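You operate a simulated robot arm through the tools that you are given. There is no shell and no other tool.

You are at the controls of a simulated robot arm. One attempt, no reset.

Task
Switch the warmer off, swap the red seal inside for the black one, then switch it on again.
Fine: the red seal goes in the blue tray; shut the lid before you switch on.
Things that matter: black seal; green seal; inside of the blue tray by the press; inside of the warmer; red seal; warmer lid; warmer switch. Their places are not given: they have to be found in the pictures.

The check looks at the end state, three seconds after you hand in, the way a careful person would. Anything else that was tipped, shoved, dropped, spilled or broken makes it a failure. A push-on lid holds only when it is set on centred and level and pressed home; a screw cap is set on level and turned clockwise until tight.

Robot
A 7-joint arm with a two-finger parallel gripper, fixed in place. Base frame: the origin is on the floor under the middle of its stand, x ahead of it, y to its left, z up; the work surface is at about z = 0.8. Readings come in m, degrees, newtons and seconds.
With the tool pointing down near the work surface it reaches from about 0.3 to 0.7 m from the base axis. Its first joint turns from -66.0 to 66.0 degrees. Payload 1.57 kg.
Tool frame: the origin (TCP) lies between the finger pads and is the grasp point; the fingertips stand 0.03 m ahead of it; z points along the fingers, y is the line along which they close. Largest opening 0.11 m; finger width 0.024, thickness 0.012; the body of the gripper, 0.048 by 0.112 m, starts 0.078 m behind the TCP.
Orientation is told as [roll, pitch, yaw] about the base's x, y, z axes, in that order, counted from this pose: with the fingers straight down and closing along the base's y, the tool's x points along the base's -x, its y along +y and its z along -z.

Tools
- The arm moves only by the tool nudge_tool. Its arguments are lists of equal length, an entry for each row: "grip": the opening, from 0 (shut) to 1 (fully open); "offset": the shift along the tool's x, y, z in mm, a list of three; "dr": the turn, a rotation vector about the tool's x, y, z in degrees, a list of three. In form: {"grip": [grip, ...], "offset": [[x, y, z], ...], "dr": [[rx, ry, rz], ...]}. A call has 1 to 20 rows; each row is the pose to reach, as a shift and turn from the pose commanded when the call began, along the tool's axes at that moment. Rows are played at 5 a second. More than 0.05 m and 8.6 degrees between two rows, or a gripper value outside its range, and nothing of the call is played. Where a pose cannot be reached the arm comes as near as it can. A force on the tool above 40 N (or 10 N above the force at the start of the call, whichever is more), or a blocked arm, ends the call early, and 0.2 s more pass. Each finger travels about 0.108 m/s and halts on what it meets, pressing with about 38 N; the grip force reading is that of the motor and also rises with nothing between the fingers. The clock runs only during rows and for 0.2 s after the last one: add rows that repeat a pose to give the fingers time. It gives the time, the measured TCP pose, the force on the tool (base axes), the opening and the grip force at its end, in the units of the frame above (readings bear some noise), with the torque about the TCP (base axes, N m) and any sound that the robot's microphone picked up.
- Cameras (640 x 400 px; columns grow to the right, rows downward): "scene" is fixed at [0.1701, -0.3935, 1.4091]; the picture's right is [0.74, -0.67, 0.00], its down [-0.35, -0.38, -0.85] and it looks along [0.58, 0.63, -0.52] (base axes); focal length 309 px, centre (320, 200). "wrist" rides on the gripper at [0.07, 0.016, -0.141] in the tool frame; the picture's right is [-0.23, 0.97, 0.00], its down [-0.86, -0.20, -0.48] and it looks along [-0.47, -0.11, 0.88] (tool axes); focal length 222 px, centre (320, 200).
- capture(camera): a new picture of that camera. No time passes.
- probe_pixels(camera, pixels): for up to 12 pixels [column, row] of the newest picture of that camera ("zoom" is the newest enlarged one), the place [x, y, z] in the base frame of the surface seen there, good to about 0.003 m. No time passes.
- zoom(camera, box): a new picture of the part [left, top, right, bottom] of that camera's present view, enlarged. No time passes.
- finish_job(): hands the job in; it is judged then, once.

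Leave the gripper open and the arm clear of the work at the hand-in unless told otherwise.

The tools are called after "Request:" by a JSON object that holds its "op" and its "data". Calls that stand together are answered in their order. nudge_tool: Moves the arm, as the interface text tells. Its arguments: {"type":"object","properties":{"grip":{"type":"array","items":{"type":"number"}},"offset":{"type":"array","items":{"type":"array","items":{"type":"number"}}},"dr":{"type":"array","items":{"type":"array","items":{"type":"number"}}}},"required":["grip","offset","dr"]} The other tools are called the same way: capture (camera) takes a picture; probe_pixels (camera, pixels) gives the place of the surface under pixels of a picture; zoom (camera, box) takes an enlarged picture of a part of a camera's view; finish_job () hands the job in.

At the start:

```text
time_s: 0.0
position: [0.4545, 0.0425, 1.1743]
orientation: [0.0, 0.0, 0.1]
wrist_force: [0.6, -0.1, 0.4]
wrist_torque: [0.0, -0.02, -0.01]
width: 0.1102
finger_force: 0.2
```

scene: 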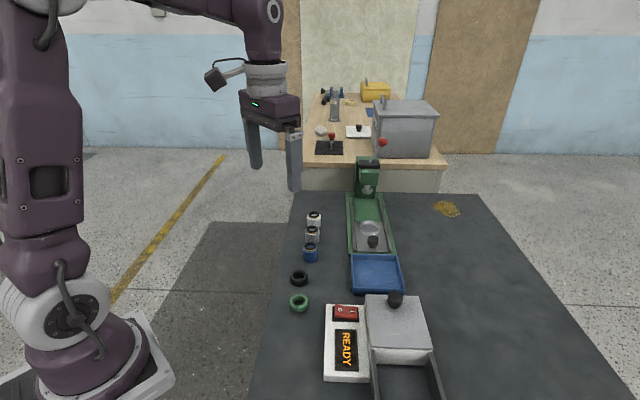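
wrist: 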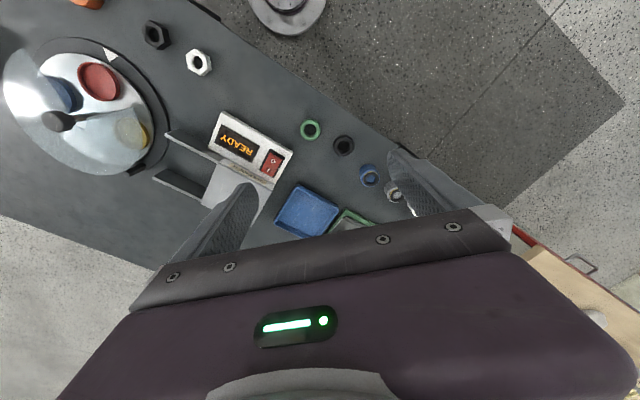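

The scene camera shows a warmer at about (380,340) with a READY panel and a red rocker switch. A lid with a black knob is at (397,300), the blue tray at (377,272), the black ring at (299,278) and the green ring at (299,303). I'll zoom in for detail.

Request:
{"op": "zoom", "data": {"camera": "scene", "box": [270, 240, 470, 400]}}

Request:
{"op": "zoom", "data": {"camera": "wrist", "box": [140, 80, 420, 260]}}

```text
2.50 times, centred on (370, 320) of scene
```

zoom: 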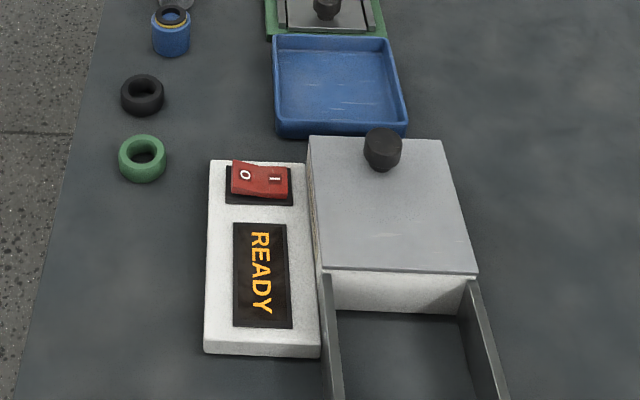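

```text
2.22 times, centred on (280, 170) of wrist
```

zoom: 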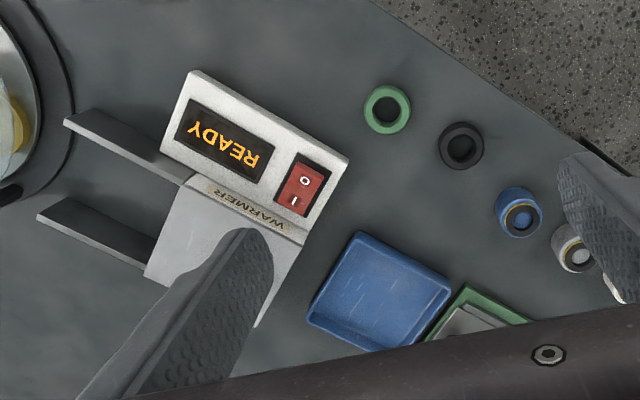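

The lid looks like a sliding lid, with rails extending toward the camera and a black knob on it. I'll probe its geometry in the zoomed scene picture, which is now replaced by the wrist zoom, so I'll use raw scene pixels plus the wrist zoom.

Request:
{"op": "probe_pixels", "data": {"camera": "scene", "pixels": [[395, 295], [396, 306], [367, 295], [413, 296], [371, 348], [432, 349], [372, 357], [374, 366], [433, 357], [401, 380], [400, 330], [400, 358]]}}

Request:
{"op": "probe_pixels", "data": {"camera": "scene", "pixels": [[340, 310], [352, 312], [346, 313], [345, 345], [328, 307], [362, 307], [325, 378], [367, 380], [299, 276], [299, 302], [377, 275], [299, 285]]}}

Request:
{"op": "probe_pixels", "data": {"camera": "zoom", "pixels": [[305, 180], [295, 202], [387, 90], [388, 112], [460, 128], [461, 148], [380, 290], [358, 235], [450, 290], [309, 318], [398, 345], [210, 220]]}}

```text
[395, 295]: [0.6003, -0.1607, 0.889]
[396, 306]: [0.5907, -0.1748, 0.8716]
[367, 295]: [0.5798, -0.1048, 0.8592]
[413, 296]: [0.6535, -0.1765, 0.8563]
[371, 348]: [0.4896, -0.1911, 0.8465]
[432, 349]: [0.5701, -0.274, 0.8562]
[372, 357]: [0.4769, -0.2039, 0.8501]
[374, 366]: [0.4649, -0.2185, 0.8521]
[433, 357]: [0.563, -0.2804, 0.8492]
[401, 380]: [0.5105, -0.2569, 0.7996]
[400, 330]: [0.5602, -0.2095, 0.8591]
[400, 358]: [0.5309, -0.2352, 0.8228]
```

```text
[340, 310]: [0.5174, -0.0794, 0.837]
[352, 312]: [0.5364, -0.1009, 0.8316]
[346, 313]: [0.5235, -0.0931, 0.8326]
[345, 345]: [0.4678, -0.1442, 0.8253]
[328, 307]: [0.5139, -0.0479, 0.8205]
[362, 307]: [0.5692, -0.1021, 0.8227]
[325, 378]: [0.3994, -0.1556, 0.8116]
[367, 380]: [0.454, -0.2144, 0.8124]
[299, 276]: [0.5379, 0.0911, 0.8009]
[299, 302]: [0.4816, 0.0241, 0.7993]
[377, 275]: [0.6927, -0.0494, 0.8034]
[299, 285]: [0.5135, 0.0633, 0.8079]
```

```text
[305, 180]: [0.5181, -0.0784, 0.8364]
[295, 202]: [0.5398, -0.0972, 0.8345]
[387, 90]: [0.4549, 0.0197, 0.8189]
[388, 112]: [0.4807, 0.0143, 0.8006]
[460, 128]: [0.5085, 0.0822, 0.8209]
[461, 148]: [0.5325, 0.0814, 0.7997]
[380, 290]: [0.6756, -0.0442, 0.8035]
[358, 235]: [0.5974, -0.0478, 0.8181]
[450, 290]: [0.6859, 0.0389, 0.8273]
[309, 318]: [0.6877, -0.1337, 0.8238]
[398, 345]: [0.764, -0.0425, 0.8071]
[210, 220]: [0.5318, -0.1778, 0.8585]
```

I now have rough positions. The O side of the switch is near (0.518,-0.079,0.837) and the I side near (0.538,-0.098,0.833). The I side looks lower, so it is on. Next I'll zoom in on the switch and rails for detail.

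Request:
{"op": "zoom", "data": {"camera": "scene", "box": [320, 290, 376, 325]}}

Request:
{"op": "zoom", "data": {"camera": "wrist", "box": [0, 0, 280, 210]}}

```text
11.43 times, centred on (348, 308) of scene
```

zoom: 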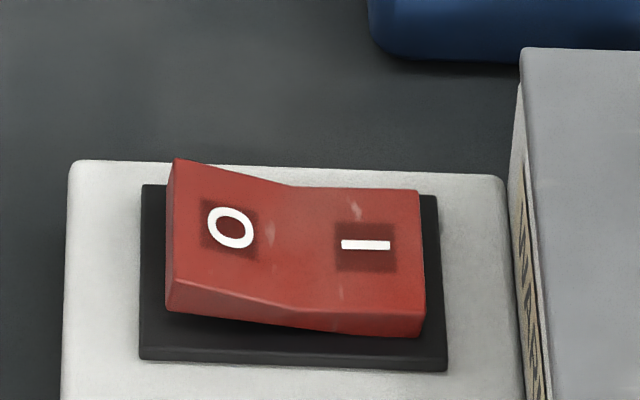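

```text
1.90 times, centred on (140, 105) of wrist
```

zoom: 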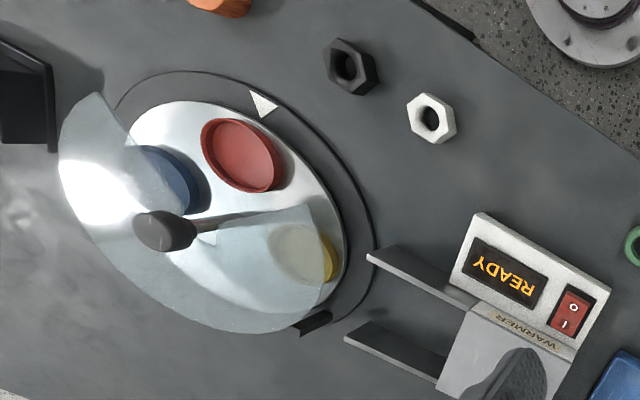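

The O end is raised and the I end is pressed, so the warmer is on now. A turntable with a clear cover stands just past the rail ends. I'll probe the heights and edges there.

Request:
{"op": "probe_pixels", "data": {"camera": "zoom", "pixels": [[370, 255], [350, 342], [165, 228], [245, 155], [345, 240], [320, 325], [372, 300], [300, 100], [70, 200], [475, 300], [440, 375], [400, 300]]}}

Request:
{"op": "probe_pixels", "data": {"camera": "scene", "pixels": [[376, 395], [440, 395], [427, 365], [380, 370], [395, 292], [390, 298], [403, 298], [396, 300], [373, 242], [370, 215], [352, 258], [402, 290]]}}

```text
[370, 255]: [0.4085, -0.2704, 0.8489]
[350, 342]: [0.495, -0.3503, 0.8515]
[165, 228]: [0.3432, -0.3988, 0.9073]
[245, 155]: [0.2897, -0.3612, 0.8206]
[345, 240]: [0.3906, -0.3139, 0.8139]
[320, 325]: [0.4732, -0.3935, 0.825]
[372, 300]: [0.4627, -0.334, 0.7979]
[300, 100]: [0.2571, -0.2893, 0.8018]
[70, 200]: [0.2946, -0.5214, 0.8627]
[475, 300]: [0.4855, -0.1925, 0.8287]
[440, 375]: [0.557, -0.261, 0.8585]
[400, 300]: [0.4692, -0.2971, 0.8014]
```

```text
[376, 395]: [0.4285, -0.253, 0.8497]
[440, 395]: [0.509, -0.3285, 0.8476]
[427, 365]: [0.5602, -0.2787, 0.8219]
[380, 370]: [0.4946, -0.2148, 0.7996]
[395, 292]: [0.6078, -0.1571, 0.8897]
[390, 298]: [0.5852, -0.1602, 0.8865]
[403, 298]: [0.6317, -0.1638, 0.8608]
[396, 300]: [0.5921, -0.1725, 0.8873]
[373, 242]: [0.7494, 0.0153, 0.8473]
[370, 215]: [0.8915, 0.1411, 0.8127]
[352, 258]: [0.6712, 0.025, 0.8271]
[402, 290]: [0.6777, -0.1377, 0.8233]
```

The rails run along about (-0.7,-0.7) from the lid. For a better overhead look at the warmer I'll raise nothing, turn the tool to yaw +45° and shift to about (0.386,-0.24,1.10), so the wrist camera sees switch, lid and rails.

Request:
{"op": "nudge_tool", "data": {"grip": [1, 1, 1, 1, 1, 1, 1, 1, 1], "offset": [[8.6, -35.3, 9.3], [17.1, -70.6, 18.5], [25.7, -105.9, 27.8], [34.3, -141.3, 37], [42.8, -176.6, 46.3], [51.4, -211.9, 55.5], [60, -247.2, 64.8], [68.5, -282.5, 74], [68.5, -282.5, 74]], "dr": [[0, 0, -5.6], [0, 0, -11.2], [0, 0, -16.8], [0, 0, -22.4], [0, 0, -28], [0, 0, -33.6], [0, 0, -39.2], [0, 0, -45], [0, 0, -45]]}}

Request:
{"op": "capture", "data": {"camera": "wrist"}}

Request:
{"op": "capture", "data": {"camera": "scene"}}

```text
time_s: 2.0
position: [0.3853, -0.243, 1.0973]
orientation: [0.0, 0.1, 45.0]
wrist_force: [0.7, -0.5, 0.8]
wrist_torque: [-0.01, -0.03, 0.01]
width: 0.1095
finger_force: 0.0
```

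```text
taken
```

wrist: 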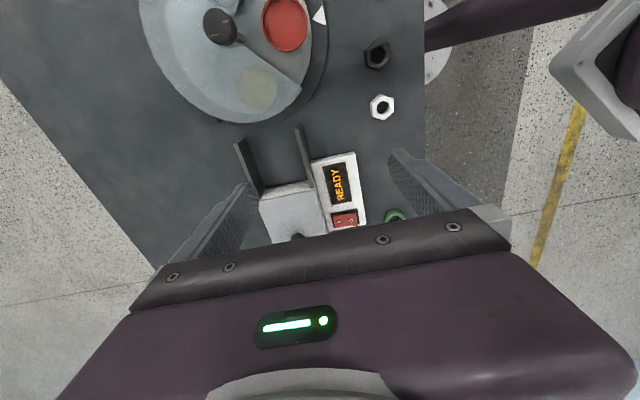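

```text
taken
```

scene: 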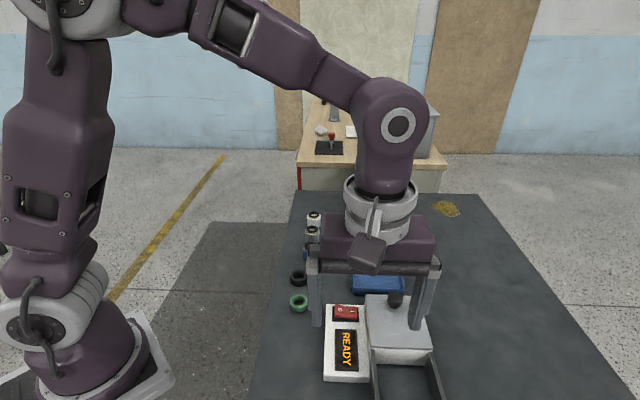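

The visible part of the wrist picture shows the warmer at (310,200). I'll zoom there and probe edges to get the warmer's heading.

Request:
{"op": "zoom", "data": {"camera": "wrist", "box": [220, 120, 400, 245]}}

```text
3.20 times, centred on (310, 182) of wrist
```

zoom: 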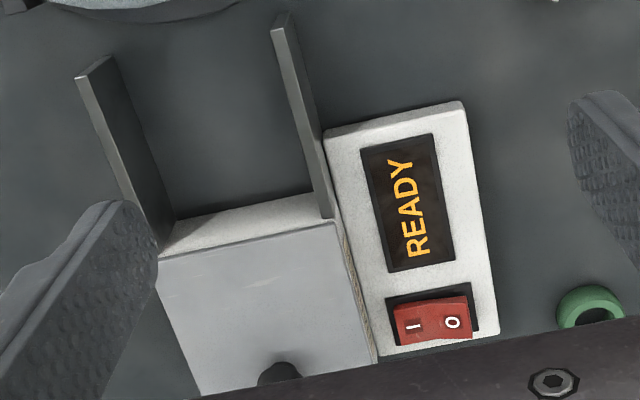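

Request:
{"op": "probe_pixels", "data": {"camera": "zoom", "pixels": [[84, 72], [279, 30], [120, 165], [300, 105], [331, 133], [458, 107], [492, 320], [376, 345], [165, 262], [330, 225], [365, 350], [200, 385]]}}

Request:
{"op": "probe_pixels", "data": {"camera": "zoom", "pixels": [[413, 325], [452, 322], [398, 318], [465, 312], [470, 330], [400, 338], [432, 322], [390, 300], [476, 300], [284, 370], [268, 372], [300, 375]]}}

```text
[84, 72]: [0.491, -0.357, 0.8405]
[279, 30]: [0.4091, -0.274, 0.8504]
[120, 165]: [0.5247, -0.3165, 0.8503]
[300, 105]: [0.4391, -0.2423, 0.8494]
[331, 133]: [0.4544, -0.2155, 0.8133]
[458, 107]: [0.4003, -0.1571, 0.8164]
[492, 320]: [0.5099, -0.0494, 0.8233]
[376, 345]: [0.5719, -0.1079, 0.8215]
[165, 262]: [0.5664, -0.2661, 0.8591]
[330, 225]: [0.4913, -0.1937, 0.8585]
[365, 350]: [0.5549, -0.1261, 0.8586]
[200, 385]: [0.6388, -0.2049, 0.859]
```

```text
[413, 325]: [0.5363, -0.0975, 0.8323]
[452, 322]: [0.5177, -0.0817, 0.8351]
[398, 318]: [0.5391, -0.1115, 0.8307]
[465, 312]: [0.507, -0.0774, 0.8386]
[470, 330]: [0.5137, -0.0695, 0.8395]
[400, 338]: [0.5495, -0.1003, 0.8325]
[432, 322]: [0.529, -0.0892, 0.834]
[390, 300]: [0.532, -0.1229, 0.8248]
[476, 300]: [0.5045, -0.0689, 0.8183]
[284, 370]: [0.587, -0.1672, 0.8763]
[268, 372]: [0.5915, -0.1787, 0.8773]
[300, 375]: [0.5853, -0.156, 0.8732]
```

The warmer's axis is at 45°, with slide direction about (-0.707,-0.707). The rocker runs from its O end at (0.510,-0.0735,0.839) to its I end at (0.544,-0.106,0.832). I'll close the fingers and hover above the O half at (0.516,-0.078), TCP z 0.93.

Request:
{"op": "nudge_tool", "data": {"grip": [0.6, 0.3, 0, 0, 0, 0, 0, 0, 0, 0, 0], "offset": [[-41, 4.5, 0], [-82, 9, 0], [-124, 13.5, 0], [-165, 18, 0], [-206.5, 22.6, 0], [-206.5, 22.6, 43], [-206.5, 22.6, 86], [-206.5, 22.6, 130], [-206.5, 22.6, 170], [-206.5, 22.6, 170], [-206.5, 22.6, 170]], "dr": [[0, 0, 0], [0, 0, 0], [0, 0, 0], [0, 0, 0], [0, 0, 0], [0, 0, 0], [0, 0, 0], [0, 0, 0], [0, 0, 0], [0, 0, 0], [0, 0, 0]]}}

Request:
{"op": "capture", "data": {"camera": "scene"}}

Request:
{"op": "zoom", "data": {"camera": "wrist", "box": [220, 80, 420, 220]}}

```text
time_s: 4.4
position: [0.5198, -0.0778, 0.9288]
orientation: [0.0, -0.1, 45.0]
wrist_force: [-0.4, -0.1, 0.2]
wrist_torque: [-0.03, 0.01, 0.01]
width: 0.0
finger_force: 21.3
```

```text
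taken
```

scene: 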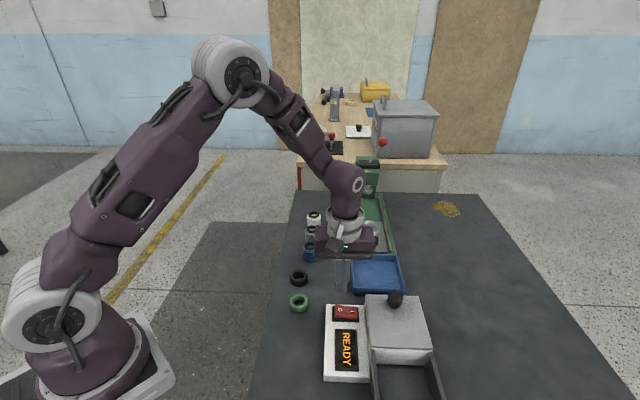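

```text
2.86 times, centred on (320, 150) of wrist
```

zoom: 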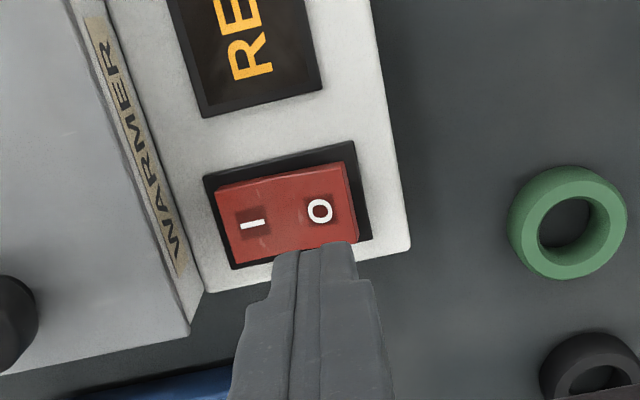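

The TCP sits right above the "O", which is at about (320,210) in the zoom. The I end is still down. I'll lower in small steps to press O.

Request:
{"op": "nudge_tool", "data": {"grip": [0, 0, 0, 0, 0, 0, 0], "offset": [[0, 0, 30], [0, 0, 52], [0, 0, 57], [0, 0, 61], [0, 0, 64], [0, 0, 66], [0, 0, 67]], "dr": [[0, 0, 0], [0, 0, 0], [0, 0, 0], [0, 0, 0], [0, 0, 0], [0, 0, 0], [0, 0, 0]]}}

Request:
{"op": "zoom", "data": {"camera": "scene", "box": [310, 280, 390, 390]}}

```text
time_s: 5.9
position: [0.5155, -0.0778, 0.8668]
orientation: [-0.1, -0.1, 45.0]
wrist_force: [-7.9, 3.0, 18.2]
wrist_torque: [-0.08, 0.16, -0.07]
width: 0.0
finger_force: 21.2
stopped in row 7: the force on the tool passed its limit at 46 N (the readings are from after the stop); the commanded pose is now the measured one
```

```text
3.64 times, centred on (350, 335) of scene
```

zoom: 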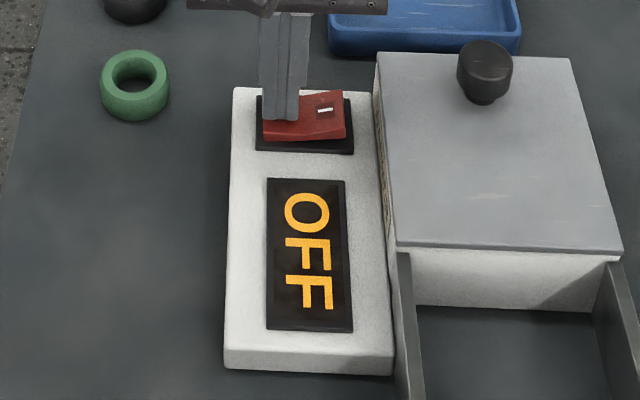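

The display reads OFF and the I end is now up. I'll retreat straight up 90 mm and read the position.

Request:
{"op": "nudge_tool", "data": {"grip": [0, 0, 0, 0], "offset": [[0, 0, -30], [0, 0, -60], [0, 0, -90], [0, 0, -90]], "dr": [[0, 0, 0], [0, 0, 0], [0, 0, 0], [0, 0, 0]]}}

Request:
{"op": "zoom", "data": {"camera": "scene", "box": [310, 270, 450, 390]}}

Request:
{"op": "capture", "data": {"camera": "wrist"}}

```text
time_s: 6.9
position: [0.5177, -0.0773, 0.9554]
orientation: [-0.1, 0.0, 45.1]
wrist_force: [-0.8, 0.4, -0.1]
wrist_torque: [0.0, 0.0, 0.05]
width: 0.0
finger_force: 21.8
```

```text
3.33 times, centred on (380, 330) of scene
```

zoom: 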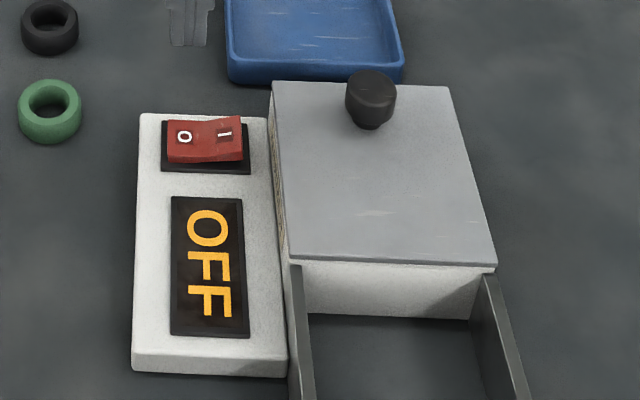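

```text
taken
```

wrist: 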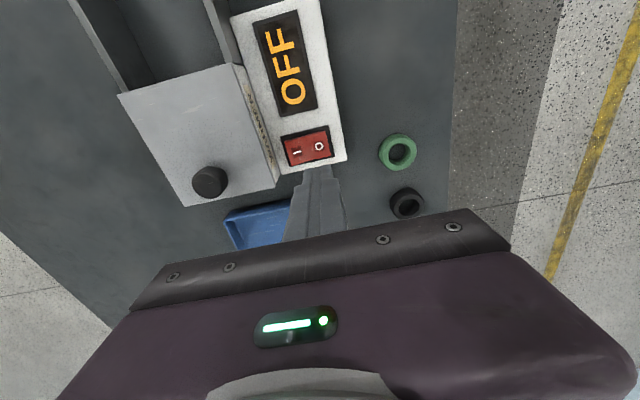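

It stayed OFF. Now I'll locate the knob, seen at (209,182) in the wrist view and (370,95) in the zoom.

Request:
{"op": "probe_pixels", "data": {"camera": "wrist", "pixels": [[209, 182], [195, 182], [223, 180], [208, 168], [210, 193], [119, 95], [232, 65], [277, 182], [186, 203], [260, 225], [397, 150], [405, 203]]}}

Request:
{"op": "probe_pixels", "data": {"camera": "zoom", "pixels": [[370, 75], [350, 85], [392, 85], [371, 90], [370, 105], [370, 125], [272, 83], [448, 88], [494, 262], [290, 255], [380, 262], [380, 300]]}}

```text
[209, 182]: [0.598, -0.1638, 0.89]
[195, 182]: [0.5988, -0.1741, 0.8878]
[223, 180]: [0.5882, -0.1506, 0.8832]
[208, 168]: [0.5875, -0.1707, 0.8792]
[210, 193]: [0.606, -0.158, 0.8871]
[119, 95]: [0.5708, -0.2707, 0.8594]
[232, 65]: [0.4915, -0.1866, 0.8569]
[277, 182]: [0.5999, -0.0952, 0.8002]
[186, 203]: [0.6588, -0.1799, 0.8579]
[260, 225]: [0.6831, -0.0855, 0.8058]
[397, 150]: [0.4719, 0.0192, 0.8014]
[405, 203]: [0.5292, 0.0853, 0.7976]
```

```text
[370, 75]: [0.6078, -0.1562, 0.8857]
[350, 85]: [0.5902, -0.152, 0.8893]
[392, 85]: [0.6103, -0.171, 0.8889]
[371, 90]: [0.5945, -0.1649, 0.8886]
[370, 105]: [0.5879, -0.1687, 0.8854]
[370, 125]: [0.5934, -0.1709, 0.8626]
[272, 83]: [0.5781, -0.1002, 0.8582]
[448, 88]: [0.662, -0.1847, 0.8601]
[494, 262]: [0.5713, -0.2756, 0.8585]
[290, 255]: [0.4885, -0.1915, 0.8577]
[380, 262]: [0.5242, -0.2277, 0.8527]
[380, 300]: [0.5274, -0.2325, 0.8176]
```

The knob centre is at about (0.599,-0.162), its top at z 0.889, and the lid top at 0.859. I'll turn the tool to yaw -45° so the fingers close along the slide direction. Then I can cage the knob and push it without side loads. First I'll hover over it at z about 0.97.

Request:
{"op": "nudge_tool", "data": {"grip": [0.1, 0.2, 0.3, 0.4, 0.5, 0.55, 0.55, 0.55, 0.55, 0.55, 0.55, 0.55, 0.55, 0.55], "offset": [[0, -10, -15], [0, -20, -15], [0, -30, -15], [0, -40, -15], [0, -50, -15], [0, -60, -15], [0, -70, -15], [0, -80, -15], [0, -90, -15], [0, -100, -15], [0, -110, -15], [0.5, -118.6, -15], [0.5, -118.6, -15], [0.5, -118.6, -15]], "dr": [[0, 0, 7.5], [0, 0, 15], [0, 0, 22.5], [0, 0, 30], [0, 0, 37.5], [0, 0, 45], [0, 0, 52.5], [0, 0, 60], [0, 0, 67.5], [0, 0, 75], [0, 0, 82.5], [0, 0, 90], [0, 0, 90], [0, 0, 90]]}}

Request:
{"op": "capture", "data": {"camera": "wrist"}}

Request:
{"op": "capture", "data": {"camera": "scene"}}

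```text
time_s: 9.9
position: [0.599, -0.1633, 0.9701]
orientation: [0.0, -0.1, -45.0]
wrist_force: [-1.3, 0.2, -0.2]
wrist_torque: [-0.01, -0.01, 0.0]
width: 0.0606
finger_force: 0.1
```

```text
taken
```

wrist: 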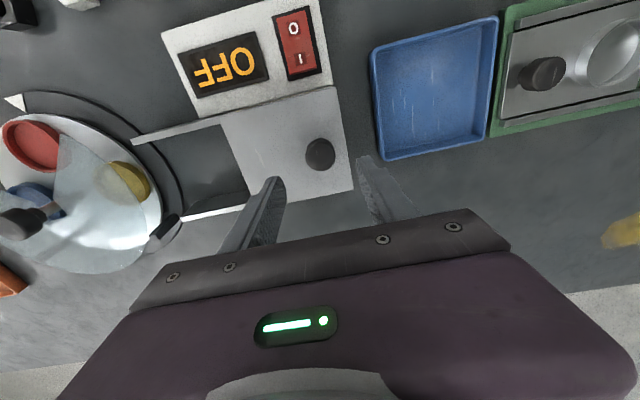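

```text
taken
```

scene: 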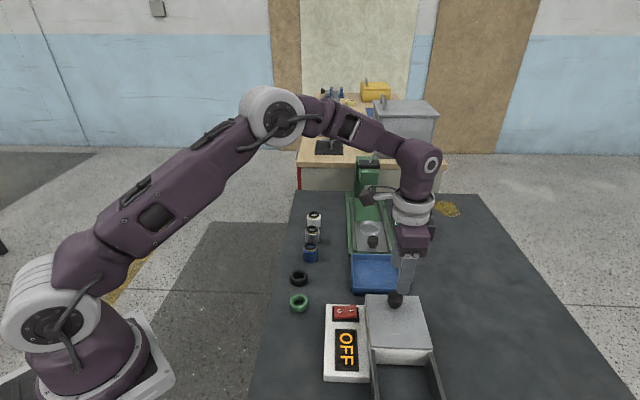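

The knob at (320,153) sits between the fingers. I'll zoom to check the alignment before lowering.

Request:
{"op": "zoom", "data": {"camera": "wrist", "box": [260, 110, 400, 200]}}

Request:
{"op": "probe_pixels", "data": {"camera": "wrist", "pixels": [[320, 150], [308, 150], [333, 150], [320, 140], [320, 162], [353, 188], [334, 87], [160, 140], [225, 115]]}}

```text
4.44 times, centred on (330, 155) of wrist
```

zoom: 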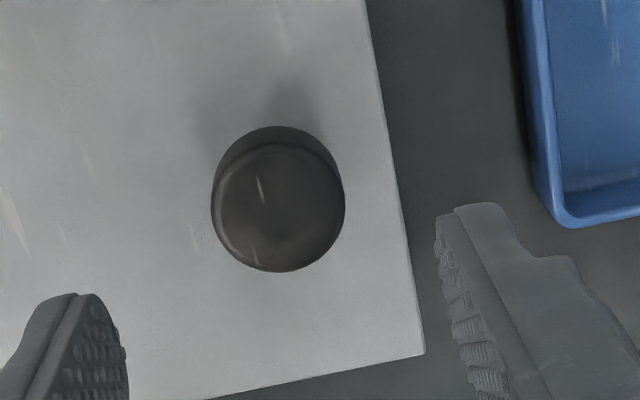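

```text
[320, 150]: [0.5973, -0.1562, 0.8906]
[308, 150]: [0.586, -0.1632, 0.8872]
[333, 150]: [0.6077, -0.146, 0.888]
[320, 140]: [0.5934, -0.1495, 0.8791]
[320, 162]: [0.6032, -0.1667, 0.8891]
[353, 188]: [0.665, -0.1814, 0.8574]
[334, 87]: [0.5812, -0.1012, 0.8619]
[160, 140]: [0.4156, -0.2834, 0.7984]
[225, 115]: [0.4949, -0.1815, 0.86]
```

The knob top centres at about (320.5,156), within 3 mm of under the TCP, and it is about 30 mm wide. I'll lower 73 mm with fingers at 60 mm opening, then narrow them to about 38 mm to cage the knob.

Request:
{"op": "nudge_tool", "data": {"grip": [0.55, 0.55, 0.55, 0.55, 0.45, 0.36, 0.36], "offset": [[0, 0, 30], [0, 0, 55], [0, 0, 73], [0, 0, 73], [0, 0, 73], [0, 0, 73], [0, 0, 73]], "dr": [[0, 0, 0], [0, 0, 0], [0, 0, 0], [0, 0, 0], [0, 0, 0], [0, 0, 0], [0, 0, 0]]}}

Request:
{"op": "zoom", "data": {"camera": "wrist", "box": [260, 110, 400, 200]}}

Request:
{"op": "zoom", "data": {"camera": "scene", "box": [330, 230, 470, 350]}}

```text
time_s: 11.5
position: [0.6007, -0.1609, 0.8973]
orientation: [0.0, 0.0, -44.8]
wrist_force: [0.1, -0.6, -0.5]
wrist_torque: [0.0, 0.03, -0.01]
width: 0.0397
finger_force: 0.0
```

```text
4.44 times, centred on (330, 155) of wrist
```

zoom: 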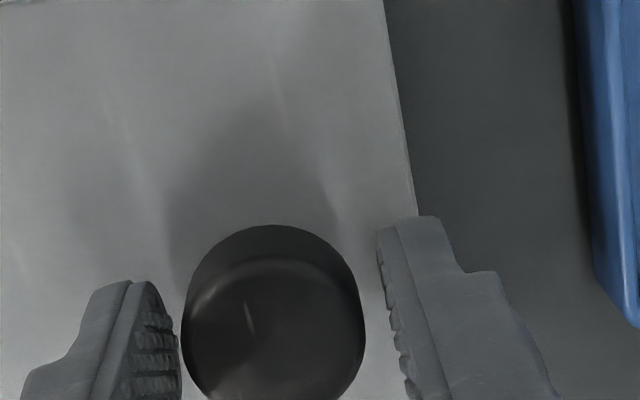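

```text
3.33 times, centred on (400, 290) of scene
```

zoom: 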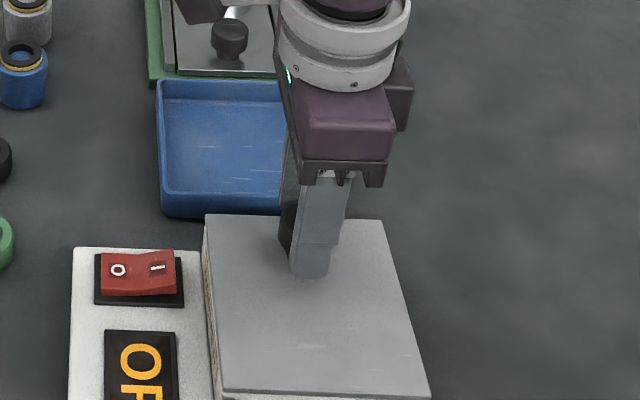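

The knob is caged between the fingers. I'll slide it along the rails (tool −y), 40 mm first in small steps, and watch the force.

Request:
{"op": "nudge_tool", "data": {"grip": [0.36, 0.36, 0.36, 0.36, 0.36, 0.36, 0.36, 0.36], "offset": [[0, -5, 0], [0, -10, 0], [0, -15, 0], [0, -20, 0], [0, -25, 0], [0, -30, 0], [0, -35, 0], [0, -40, 0]], "dr": [[0, 0, 0], [0, 0, 0], [0, 0, 0], [0, 0, 0], [0, 0, 0], [0, 0, 0], [0, 0, 0], [0, 0, 0]]}}

Request:
{"op": "capture", "data": {"camera": "scene"}}

Request:
{"op": "capture", "data": {"camera": "wrist"}}

```text
time_s: 13.3
position: [0.5703, -0.19, 0.8977]
orientation: [0.0, -0.1, -44.9]
wrist_force: [0.6, 0.2, -0.4]
wrist_torque: [0.01, 0.01, 0.01]
width: 0.0398
finger_force: 0.7
```

```text
taken
```

scene: 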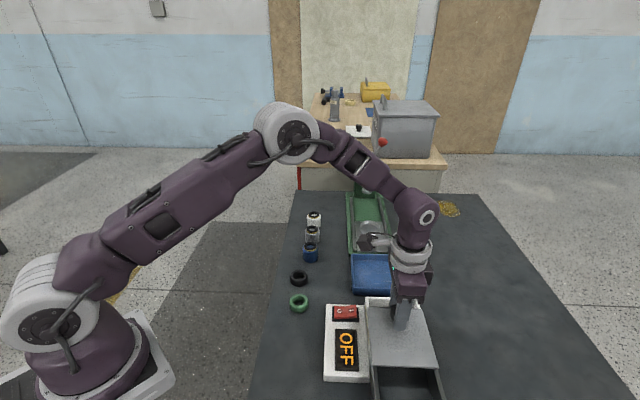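

```text
taken
```

wrist: 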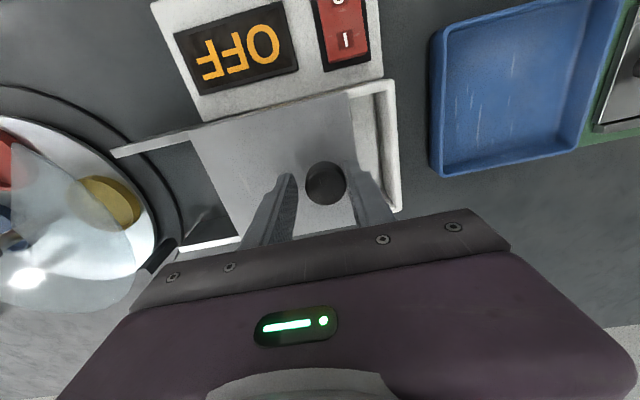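

It slides freely. I'll push 65 mm more, to about 100 mm total, staying short of the rail ends.

Request:
{"op": "nudge_tool", "data": {"grip": [0.36, 0.36, 0.36, 0.36, 0.36, 0.36, 0.36, 0.36, 0.36, 0.36], "offset": [[0, -7, 0], [0, -14, 0], [0, -21, 0], [0, -28, 0], [0, -35, 0], [0, -42, 0], [0, -49, 0], [0, -56, 0], [0, -61, 0], [0, -65, 0]], "dr": [[0, 0, 0], [0, 0, 0], [0, 0, 0], [0, 0, 0], [0, 0, 0], [0, 0, 0], [0, 0, 0], [0, 0, 0], [0, 0, 0], [0, 0, 0]]}}

Request:
{"op": "capture", "data": {"camera": "scene"}}

Request:
{"op": "capture", "data": {"camera": "wrist"}}

```text
time_s: 15.5
position: [0.5248, -0.2367, 0.8977]
orientation: [0.0, -0.1, -44.9]
wrist_force: [1.1, 0.7, 0.6]
wrist_torque: [0.02, 0.01, -0.03]
width: 0.0401
finger_force: 0.4
```

```text
taken
```

scene: 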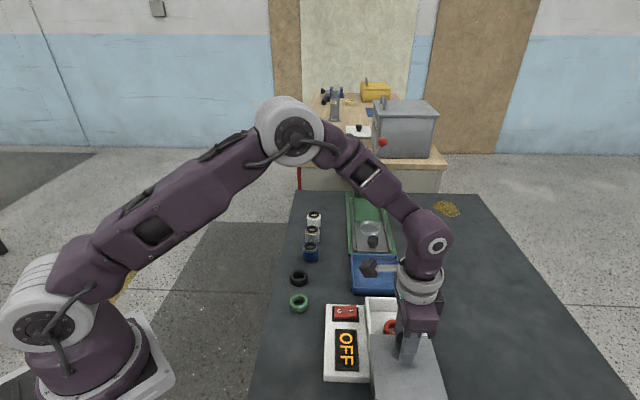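

```text
taken
```

wrist: 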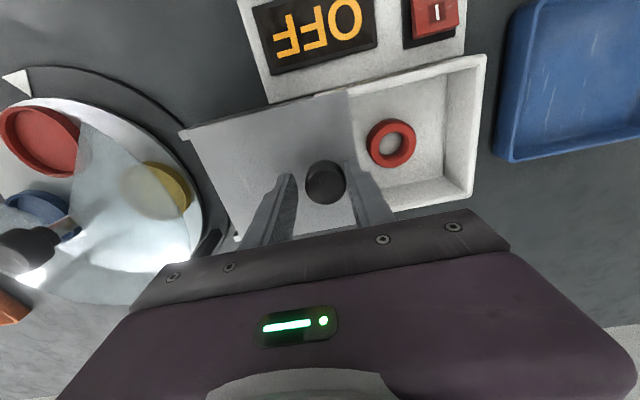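

The lid is open and the red seal is visible at (391,142). I'll probe positions to check clearances.

Request:
{"op": "zoom", "data": {"camera": "wrist", "box": [320, 40, 520, 220]}}

Request:
{"op": "probe_pixels", "data": {"camera": "wrist", "pixels": [[369, 140], [391, 120], [414, 140], [391, 166], [391, 142], [351, 105], [455, 72], [446, 178], [486, 60], [473, 196], [430, 140], [195, 150]]}}

```text
2.22 times, centred on (420, 130) of wrist
```

zoom: 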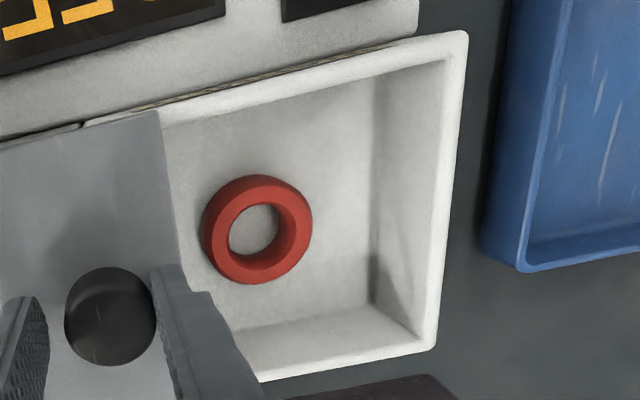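

```text
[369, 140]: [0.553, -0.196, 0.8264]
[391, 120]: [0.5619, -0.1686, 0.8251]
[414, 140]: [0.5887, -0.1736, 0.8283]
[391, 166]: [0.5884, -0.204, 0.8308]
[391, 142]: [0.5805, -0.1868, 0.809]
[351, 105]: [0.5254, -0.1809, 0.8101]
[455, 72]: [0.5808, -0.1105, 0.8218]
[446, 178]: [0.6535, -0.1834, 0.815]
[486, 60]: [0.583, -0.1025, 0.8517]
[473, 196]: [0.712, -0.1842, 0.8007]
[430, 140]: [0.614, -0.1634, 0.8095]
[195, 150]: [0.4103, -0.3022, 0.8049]
```

The red seal centre is at about (0.573,-0.186), top z 0.828, box floor 0.809, wall tops 0.852. It is about 44 mm across, with roughly 12 mm between it and the lid edge. I'll open the fingers, rise straight off the knob, turn back to yaw +45° and hover above the red seal.

Request:
{"op": "nudge_tool", "data": {"grip": [0.5, 0.55, 0.55, 0.55, 0.55, 0.55, 0.55, 0.55, 0.55, 0.55, 0.55, 0.55, 0.55, 0.52, 0.51, 0.51, 0.51, 0.51, 0.51, 0.51], "offset": [[0, 0, 0], [0, 0, 0], [0, 0, -30], [0, 0, -60], [0, 0, -90], [0, 0, -110], [0.1, 6, -110], [0.2, 12, -110], [0.4, 18, -110], [0.5, 24, -110], [0.6, 30, -110], [0.7, 36, -110], [0.8, 42, -110], [0.9, 48, -110], [1, 54, -110], [1.2, 60, -110], [1.3, 66, -110], [1.4, 69.6, -110], [1.4, 69.6, -110], [1.4, 69.6, -110]], "dr": [[0, 0, 0], [0, 0, 0], [0, 0, 0], [0, 0, 0], [0, 0, 0], [0, 0, 0], [0, 0, -7.5], [0, 0, -15], [0, 0, -22.5], [0, 0, -30], [0, 0, -37.5], [0, 0, -45], [0, 0, -52.5], [0, 0, -60], [0, 0, -67.5], [0, 0, -75], [0, 0, -82.5], [0, 0, -90], [0, 0, -90], [0, 0, -90]]}}

Request:
{"op": "capture", "data": {"camera": "wrist"}}

Request:
{"op": "capture", "data": {"camera": "scene"}}

```text
time_s: 19.7
position: [0.5742, -0.1864, 1.0079]
orientation: [-0.1, 0.0, 45.1]
wrist_force: [-0.3, 0.1, 0.2]
wrist_torque: [0.03, 0.02, -0.01]
width: 0.0561
finger_force: 0.0
```

```text
taken
```

wrist: 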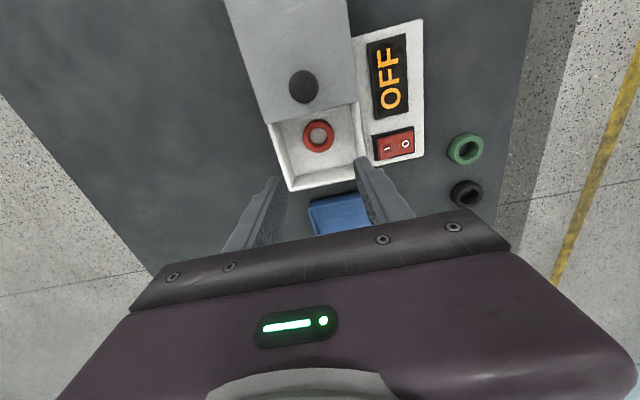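

```text
taken
```

scene: 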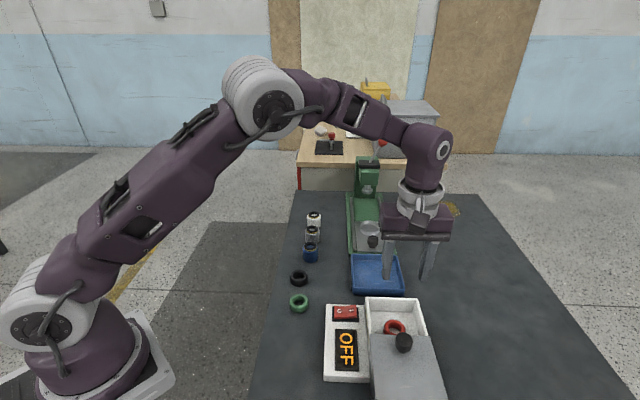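

The red seal is at about (318,135) in the wrist view, near the predicted TCP projection of (320,137). I'll zoom to refine it.

Request:
{"op": "zoom", "data": {"camera": "wrist", "box": [250, 90, 390, 200]}}

Request:
{"op": "zoom", "data": {"camera": "scene", "box": [340, 280, 460, 380]}}

```text
3.64 times, centred on (320, 145) of wrist
```

zoom: 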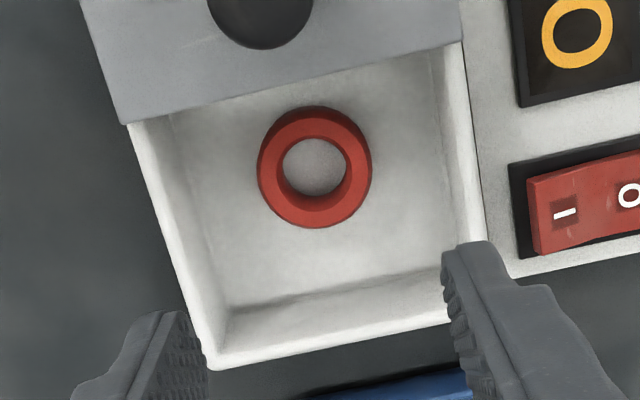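

```text
4.00 times, centred on (400, 330) of scene
```

zoom: 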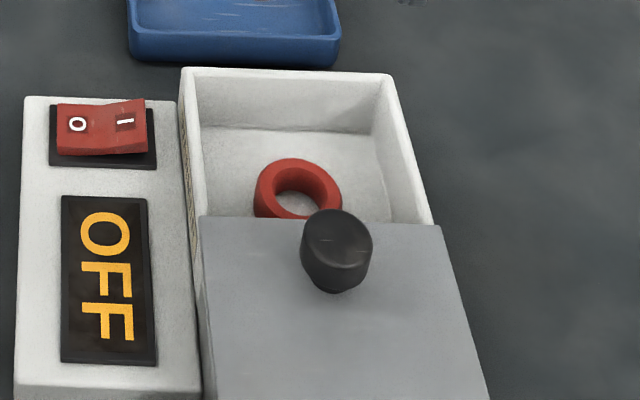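

The seal's top face centres at about zoom (314,172), about 2.5 mm toward tool −y. I'll probe the ring's rim in the zoom to confirm.

Request:
{"op": "zoom", "data": {"camera": "wrist", "box": [250, 90, 390, 200]}}

Request:
{"op": "probe_pixels", "data": {"camera": "zoom", "pixels": [[270, 172], [360, 172], [314, 128], [314, 218], [285, 135], [345, 135], [285, 210], [345, 208], [314, 170], [180, 180], [450, 130], [240, 300]]}}

```text
3.64 times, centred on (320, 145) of wrist
```

zoom: 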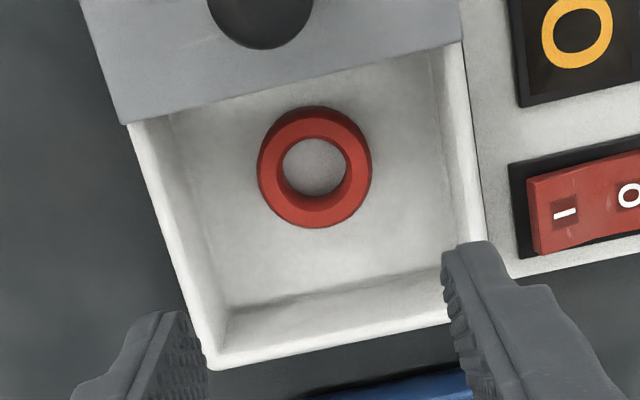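

```text
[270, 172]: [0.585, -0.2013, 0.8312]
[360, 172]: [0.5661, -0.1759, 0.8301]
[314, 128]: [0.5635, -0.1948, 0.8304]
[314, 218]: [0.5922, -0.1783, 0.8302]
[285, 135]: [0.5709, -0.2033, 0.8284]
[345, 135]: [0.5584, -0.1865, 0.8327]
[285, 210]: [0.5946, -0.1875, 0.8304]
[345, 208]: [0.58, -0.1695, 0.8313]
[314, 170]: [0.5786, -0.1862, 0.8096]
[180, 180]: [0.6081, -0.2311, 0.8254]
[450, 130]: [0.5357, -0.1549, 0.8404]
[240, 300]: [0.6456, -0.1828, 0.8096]
```

The ring centre is (0.5764,-0.1872), so I need about (-1.1,-2.8) mm in tool x,y. I'll descend so the fingertips stop about 5 mm above the box floor.

Request:
{"op": "nudge_tool", "data": {"grip": [0.51, 0.51, 0.51, 0.51, 0.51, 0.51], "offset": [[-1.1, -2.8, 40], [-1.1, -2.8, 80], [-1.1, -2.8, 120], [-1.1, -2.8, 145], [-1.1, -2.8, 163], [-1.1, -2.8, 163]], "dr": [[0, 0, 0], [0, 0, 0], [0, 0, 0], [0, 0, 0], [0, 0, 0], [0, 0, 0]]}}

Request:
{"op": "zoom", "data": {"camera": "wrist", "box": [230, 90, 410, 220]}}

Request:
{"op": "zoom", "data": {"camera": "scene", "box": [330, 250, 470, 370]}}

```text
time_s: 21.1
position: [0.5745, -0.1868, 0.844]
orientation: [-0.1, 0.1, 45.1]
wrist_force: [0.0, -1.4, 0.8]
wrist_torque: [-0.02, 0.03, -0.04]
width: 0.0561
finger_force: 0.0
```

```text
3.08 times, centred on (320, 155) of wrist
```

zoom: 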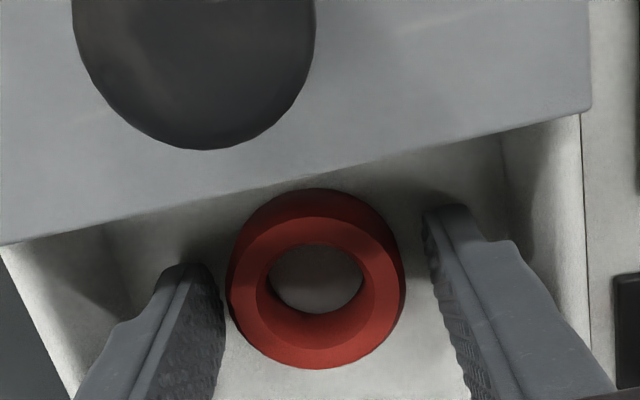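

```text
3.33 times, centred on (400, 310) of scene
```

zoom: 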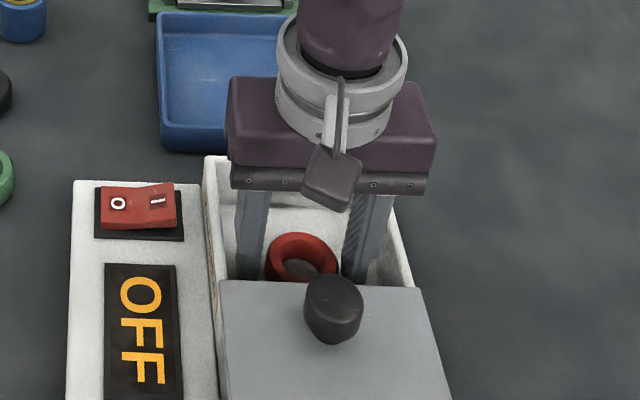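

The ring is between the fingers, clear of the walls. I'll close the gripper and hold for a moment.

Request:
{"op": "nudge_tool", "data": {"grip": [0.4, 0.3, 0.2, 0.2], "offset": [[0, 0, 0], [0, 0, 0], [0, 0, 0], [0, 0, 0]], "dr": [[0, 0, 0], [0, 0, 0], [0, 0, 0], [0, 0, 0]]}}

```text
time_s: 22.1
position: [0.5743, -0.1871, 0.8433]
orientation: [-0.2, 0.1, 45.0]
wrist_force: [-0.2, -1.0, -0.7]
wrist_torque: [0.04, 0.01, -0.01]
width: 0.0435
finger_force: 37.9
```

The fingers stopped on the ring at 43.5 mm with 38 N. I'll lift 125 mm straight up.

Request:
{"op": "nudge_tool", "data": {"grip": [0.2, 0.2, 0.2, 0.2, 0.2], "offset": [[0, 0, -20], [0, 0, -50], [0, 0, -90], [0, 0, -125], [0, 0, -125]], "dr": [[0, 0, 0], [0, 0, 0], [0, 0, 0], [0, 0, 0], [0, 0, 0]]}}

Request:
{"op": "capture", "data": {"camera": "wrist"}}

Request:
{"op": "capture", "data": {"camera": "scene"}}

```text
time_s: 23.3
position: [0.5761, -0.1879, 0.9695]
orientation: [-0.1, 0.0, 45.1]
wrist_force: [0.8, 1.0, -0.8]
wrist_torque: [0.02, 0.0, 0.01]
width: 0.0433
finger_force: 37.4
```

```text
taken
```

wrist: 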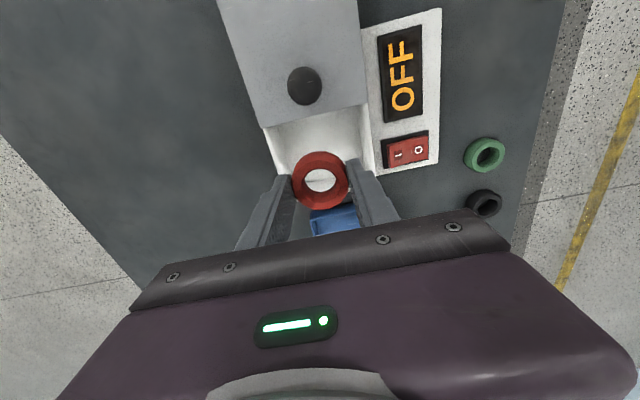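

```text
taken
```

scene: 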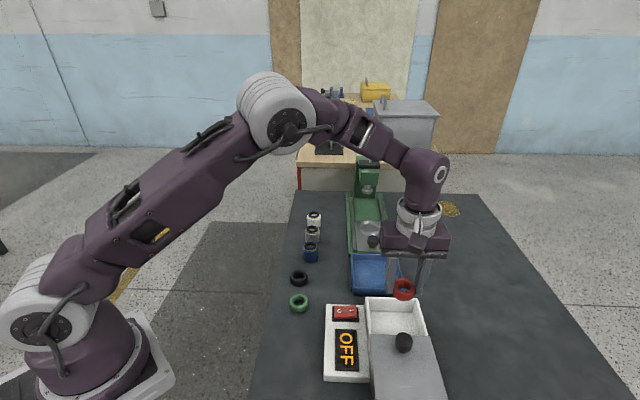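

The red seal is lifted. Next I'll zoom on the blue tray in the scene view to fix the placement point.

Request:
{"op": "zoom", "data": {"camera": "scene", "box": [335, 235, 425, 305]}}

Request:
{"op": "probe_pixels", "data": {"camera": "scene", "pixels": [[351, 256], [355, 261], [356, 285], [354, 292], [365, 275], [380, 262], [375, 282], [402, 292], [370, 258], [385, 290], [360, 270], [383, 275]]}}

```text
5.71 times, centred on (380, 270) of scene
```

zoom: 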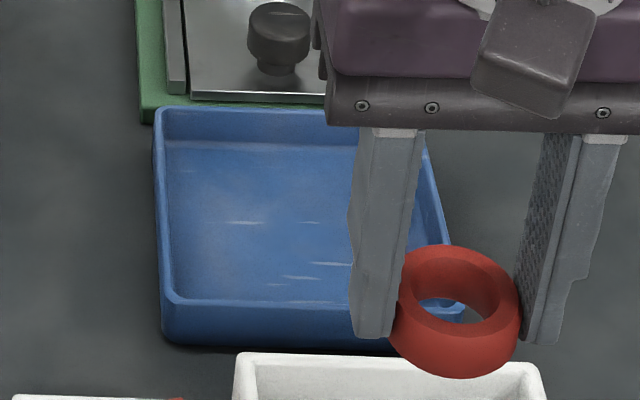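

```text
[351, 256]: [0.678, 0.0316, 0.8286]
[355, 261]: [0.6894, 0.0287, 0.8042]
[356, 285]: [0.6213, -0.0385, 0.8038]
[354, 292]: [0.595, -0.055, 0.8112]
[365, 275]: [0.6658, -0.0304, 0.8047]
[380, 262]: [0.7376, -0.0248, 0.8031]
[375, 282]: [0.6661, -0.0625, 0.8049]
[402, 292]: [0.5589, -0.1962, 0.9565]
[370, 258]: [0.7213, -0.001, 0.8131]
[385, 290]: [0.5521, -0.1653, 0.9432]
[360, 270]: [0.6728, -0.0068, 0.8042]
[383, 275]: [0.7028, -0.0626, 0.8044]
```

The tray's floor is at z 0.804 and its rim at 0.828, with the interior centre near (0.687,-0.048). I'll carry the seal at the present height to (0.680,-0.048).

Request:
{"op": "nudge_tool", "data": {"grip": [0.2, 0.2, 0.2, 0.2, 0.2, 0.2, 0.2], "offset": [[-30, 4, 0], [-60, 9, 0], [-90, 13, 0], [-120, 17, 0], [-150, 21.5, 0], [-172.1, 24.7, 0], [-172.1, 24.7, 0]], "dr": [[0, 0, 0], [0, 0, 0], [0, 0, 0], [0, 0, 0], [0, 0, 0], [0, 0, 0], [0, 0, 0]]}}

Request:
{"op": "capture", "data": {"camera": "wrist"}}

Request:
{"op": "capture", "data": {"camera": "scene"}}

```text
time_s: 24.9
position: [0.6797, -0.0491, 0.9712]
orientation: [-0.2, 0.1, 45.0]
wrist_force: [-0.8, 0.0, -0.4]
wrist_torque: [0.01, -0.01, 0.01]
width: 0.0435
finger_force: 37.7
```

```text
taken
```

wrist: 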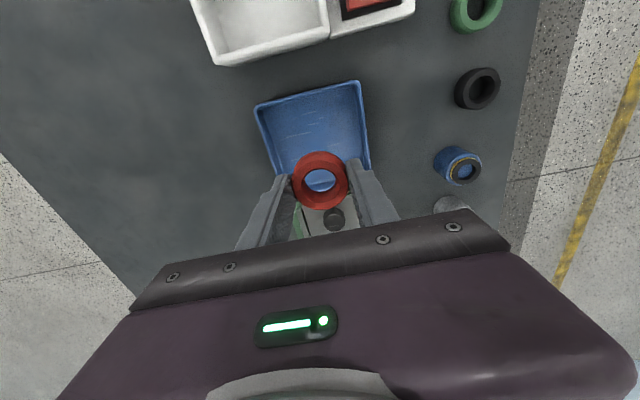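

```text
taken
```

scene: 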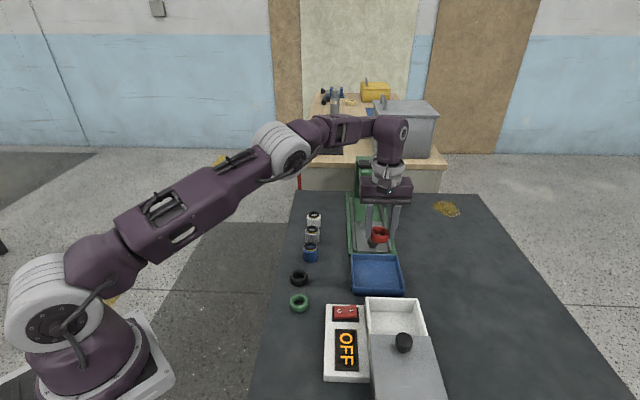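

The seal hovers over the tray, with the tray's centre at about (318,133) in the wrist view. I'll verify the tray's interior edges from here before lowering.

Request:
{"op": "probe_pixels", "data": {"camera": "wrist", "pixels": [[264, 110], [357, 88], [366, 158], [277, 168], [310, 97], [270, 135], [360, 125], [320, 139], [312, 130], [340, 205], [335, 215], [300, 215]]}}

Request:
{"op": "zoom", "data": {"camera": "wrist", "box": [230, 60, 400, 240]}}

```text
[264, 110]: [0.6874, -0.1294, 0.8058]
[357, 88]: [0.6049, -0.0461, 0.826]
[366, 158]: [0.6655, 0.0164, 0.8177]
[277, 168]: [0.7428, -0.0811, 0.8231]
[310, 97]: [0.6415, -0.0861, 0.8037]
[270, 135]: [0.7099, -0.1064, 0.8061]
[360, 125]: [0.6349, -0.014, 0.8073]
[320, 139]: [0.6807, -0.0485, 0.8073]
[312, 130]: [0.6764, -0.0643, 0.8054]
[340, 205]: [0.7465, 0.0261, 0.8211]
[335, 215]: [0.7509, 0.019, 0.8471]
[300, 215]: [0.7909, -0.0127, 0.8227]
```

```text
2.22 times, centred on (315, 150) of wrist
```

zoom: 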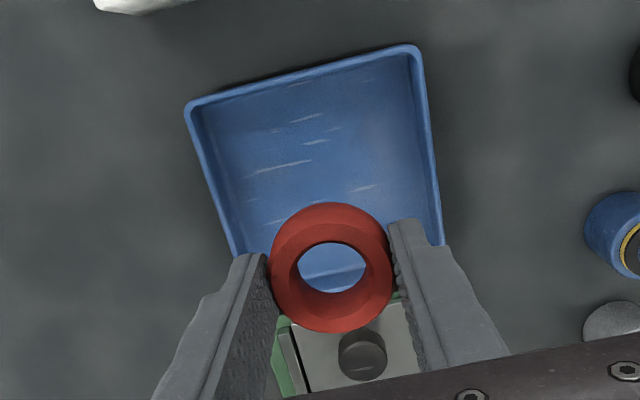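

The placement point is well centred. I'll lower 130 mm so the seal is about 1 mm over the tray floor, then open to 56 mm.

Request:
{"op": "nudge_tool", "data": {"grip": [0.2, 0.2, 0.2, 0.2, 0.2, 0.2, 0.2], "offset": [[0, 0, 35], [0, 0, 70], [0, 0, 100], [0, 0, 118], [0, 0, 126], [0, 0, 130], [0, 0, 130]], "dr": [[0, 0, 0], [0, 0, 0], [0, 0, 0], [0, 0, 0], [0, 0, 0], [0, 0, 0], [0, 0, 0]]}}

Request:
{"op": "zoom", "data": {"camera": "scene", "box": [335, 225, 425, 305]}}

```text
time_s: 26.5
position: [0.6794, -0.0475, 0.8391]
orientation: [-0.1, 0.0, 45.3]
wrist_force: [-0.5, 0.3, -0.5]
wrist_torque: [0.03, 0.0, 0.02]
width: 0.0435
finger_force: 37.9
```

```text
5.00 times, centred on (380, 265) of scene
```

zoom: 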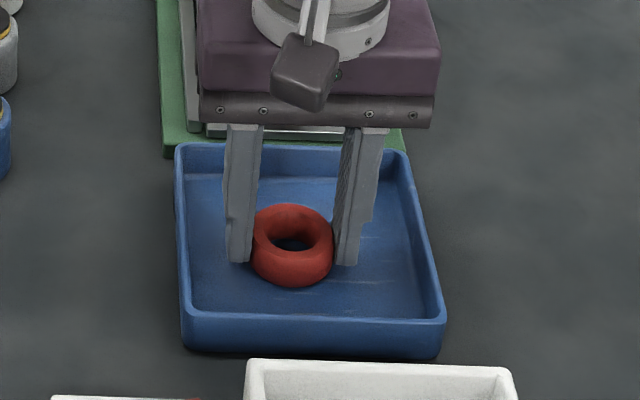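

The seal is just on the tray floor, well inside the walls. I'll open gently and then rise.

Request:
{"op": "nudge_tool", "data": {"grip": [0.43, 0.48, 0.52, 0.52, 0.52, 0.52, 0.52, 0.52], "offset": [[0, 0, 0], [0, 0, 0], [0, 0, 0], [0, 0, -25], [0, 0, -60], [0, 0, -100], [0, 0, -135], [0, 0, -135]], "dr": [[0, 0, 0], [0, 0, 0], [0, 0, 0], [0, 0, 0], [0, 0, 0], [0, 0, 0], [0, 0, 0], [0, 0, 0]]}}

Request:
{"op": "capture", "data": {"camera": "scene"}}

Request:
{"op": "capture", "data": {"camera": "wrist"}}

```text
time_s: 28.3
position: [0.6787, -0.05, 0.9774]
orientation: [-0.2, 0.0, 45.1]
wrist_force: [-0.7, 0.6, -0.3]
wrist_torque: [-0.01, 0.0, 0.0]
width: 0.0571
finger_force: 0.0
```

```text
taken
```

scene: 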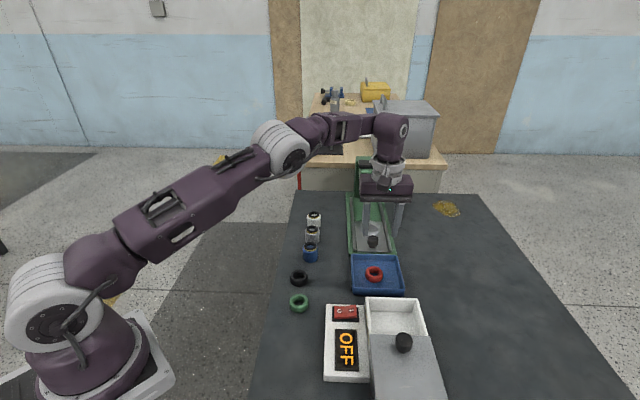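

```text
taken
```

wrist: 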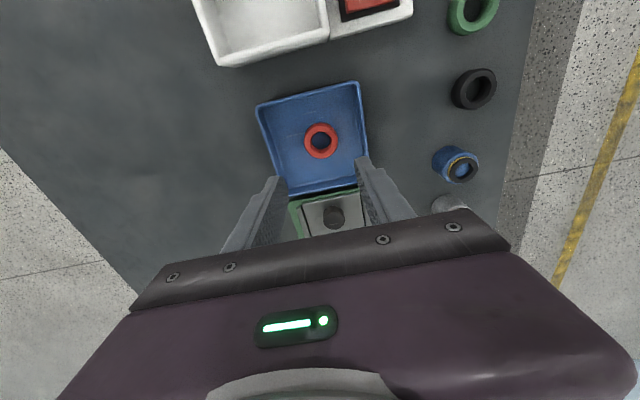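

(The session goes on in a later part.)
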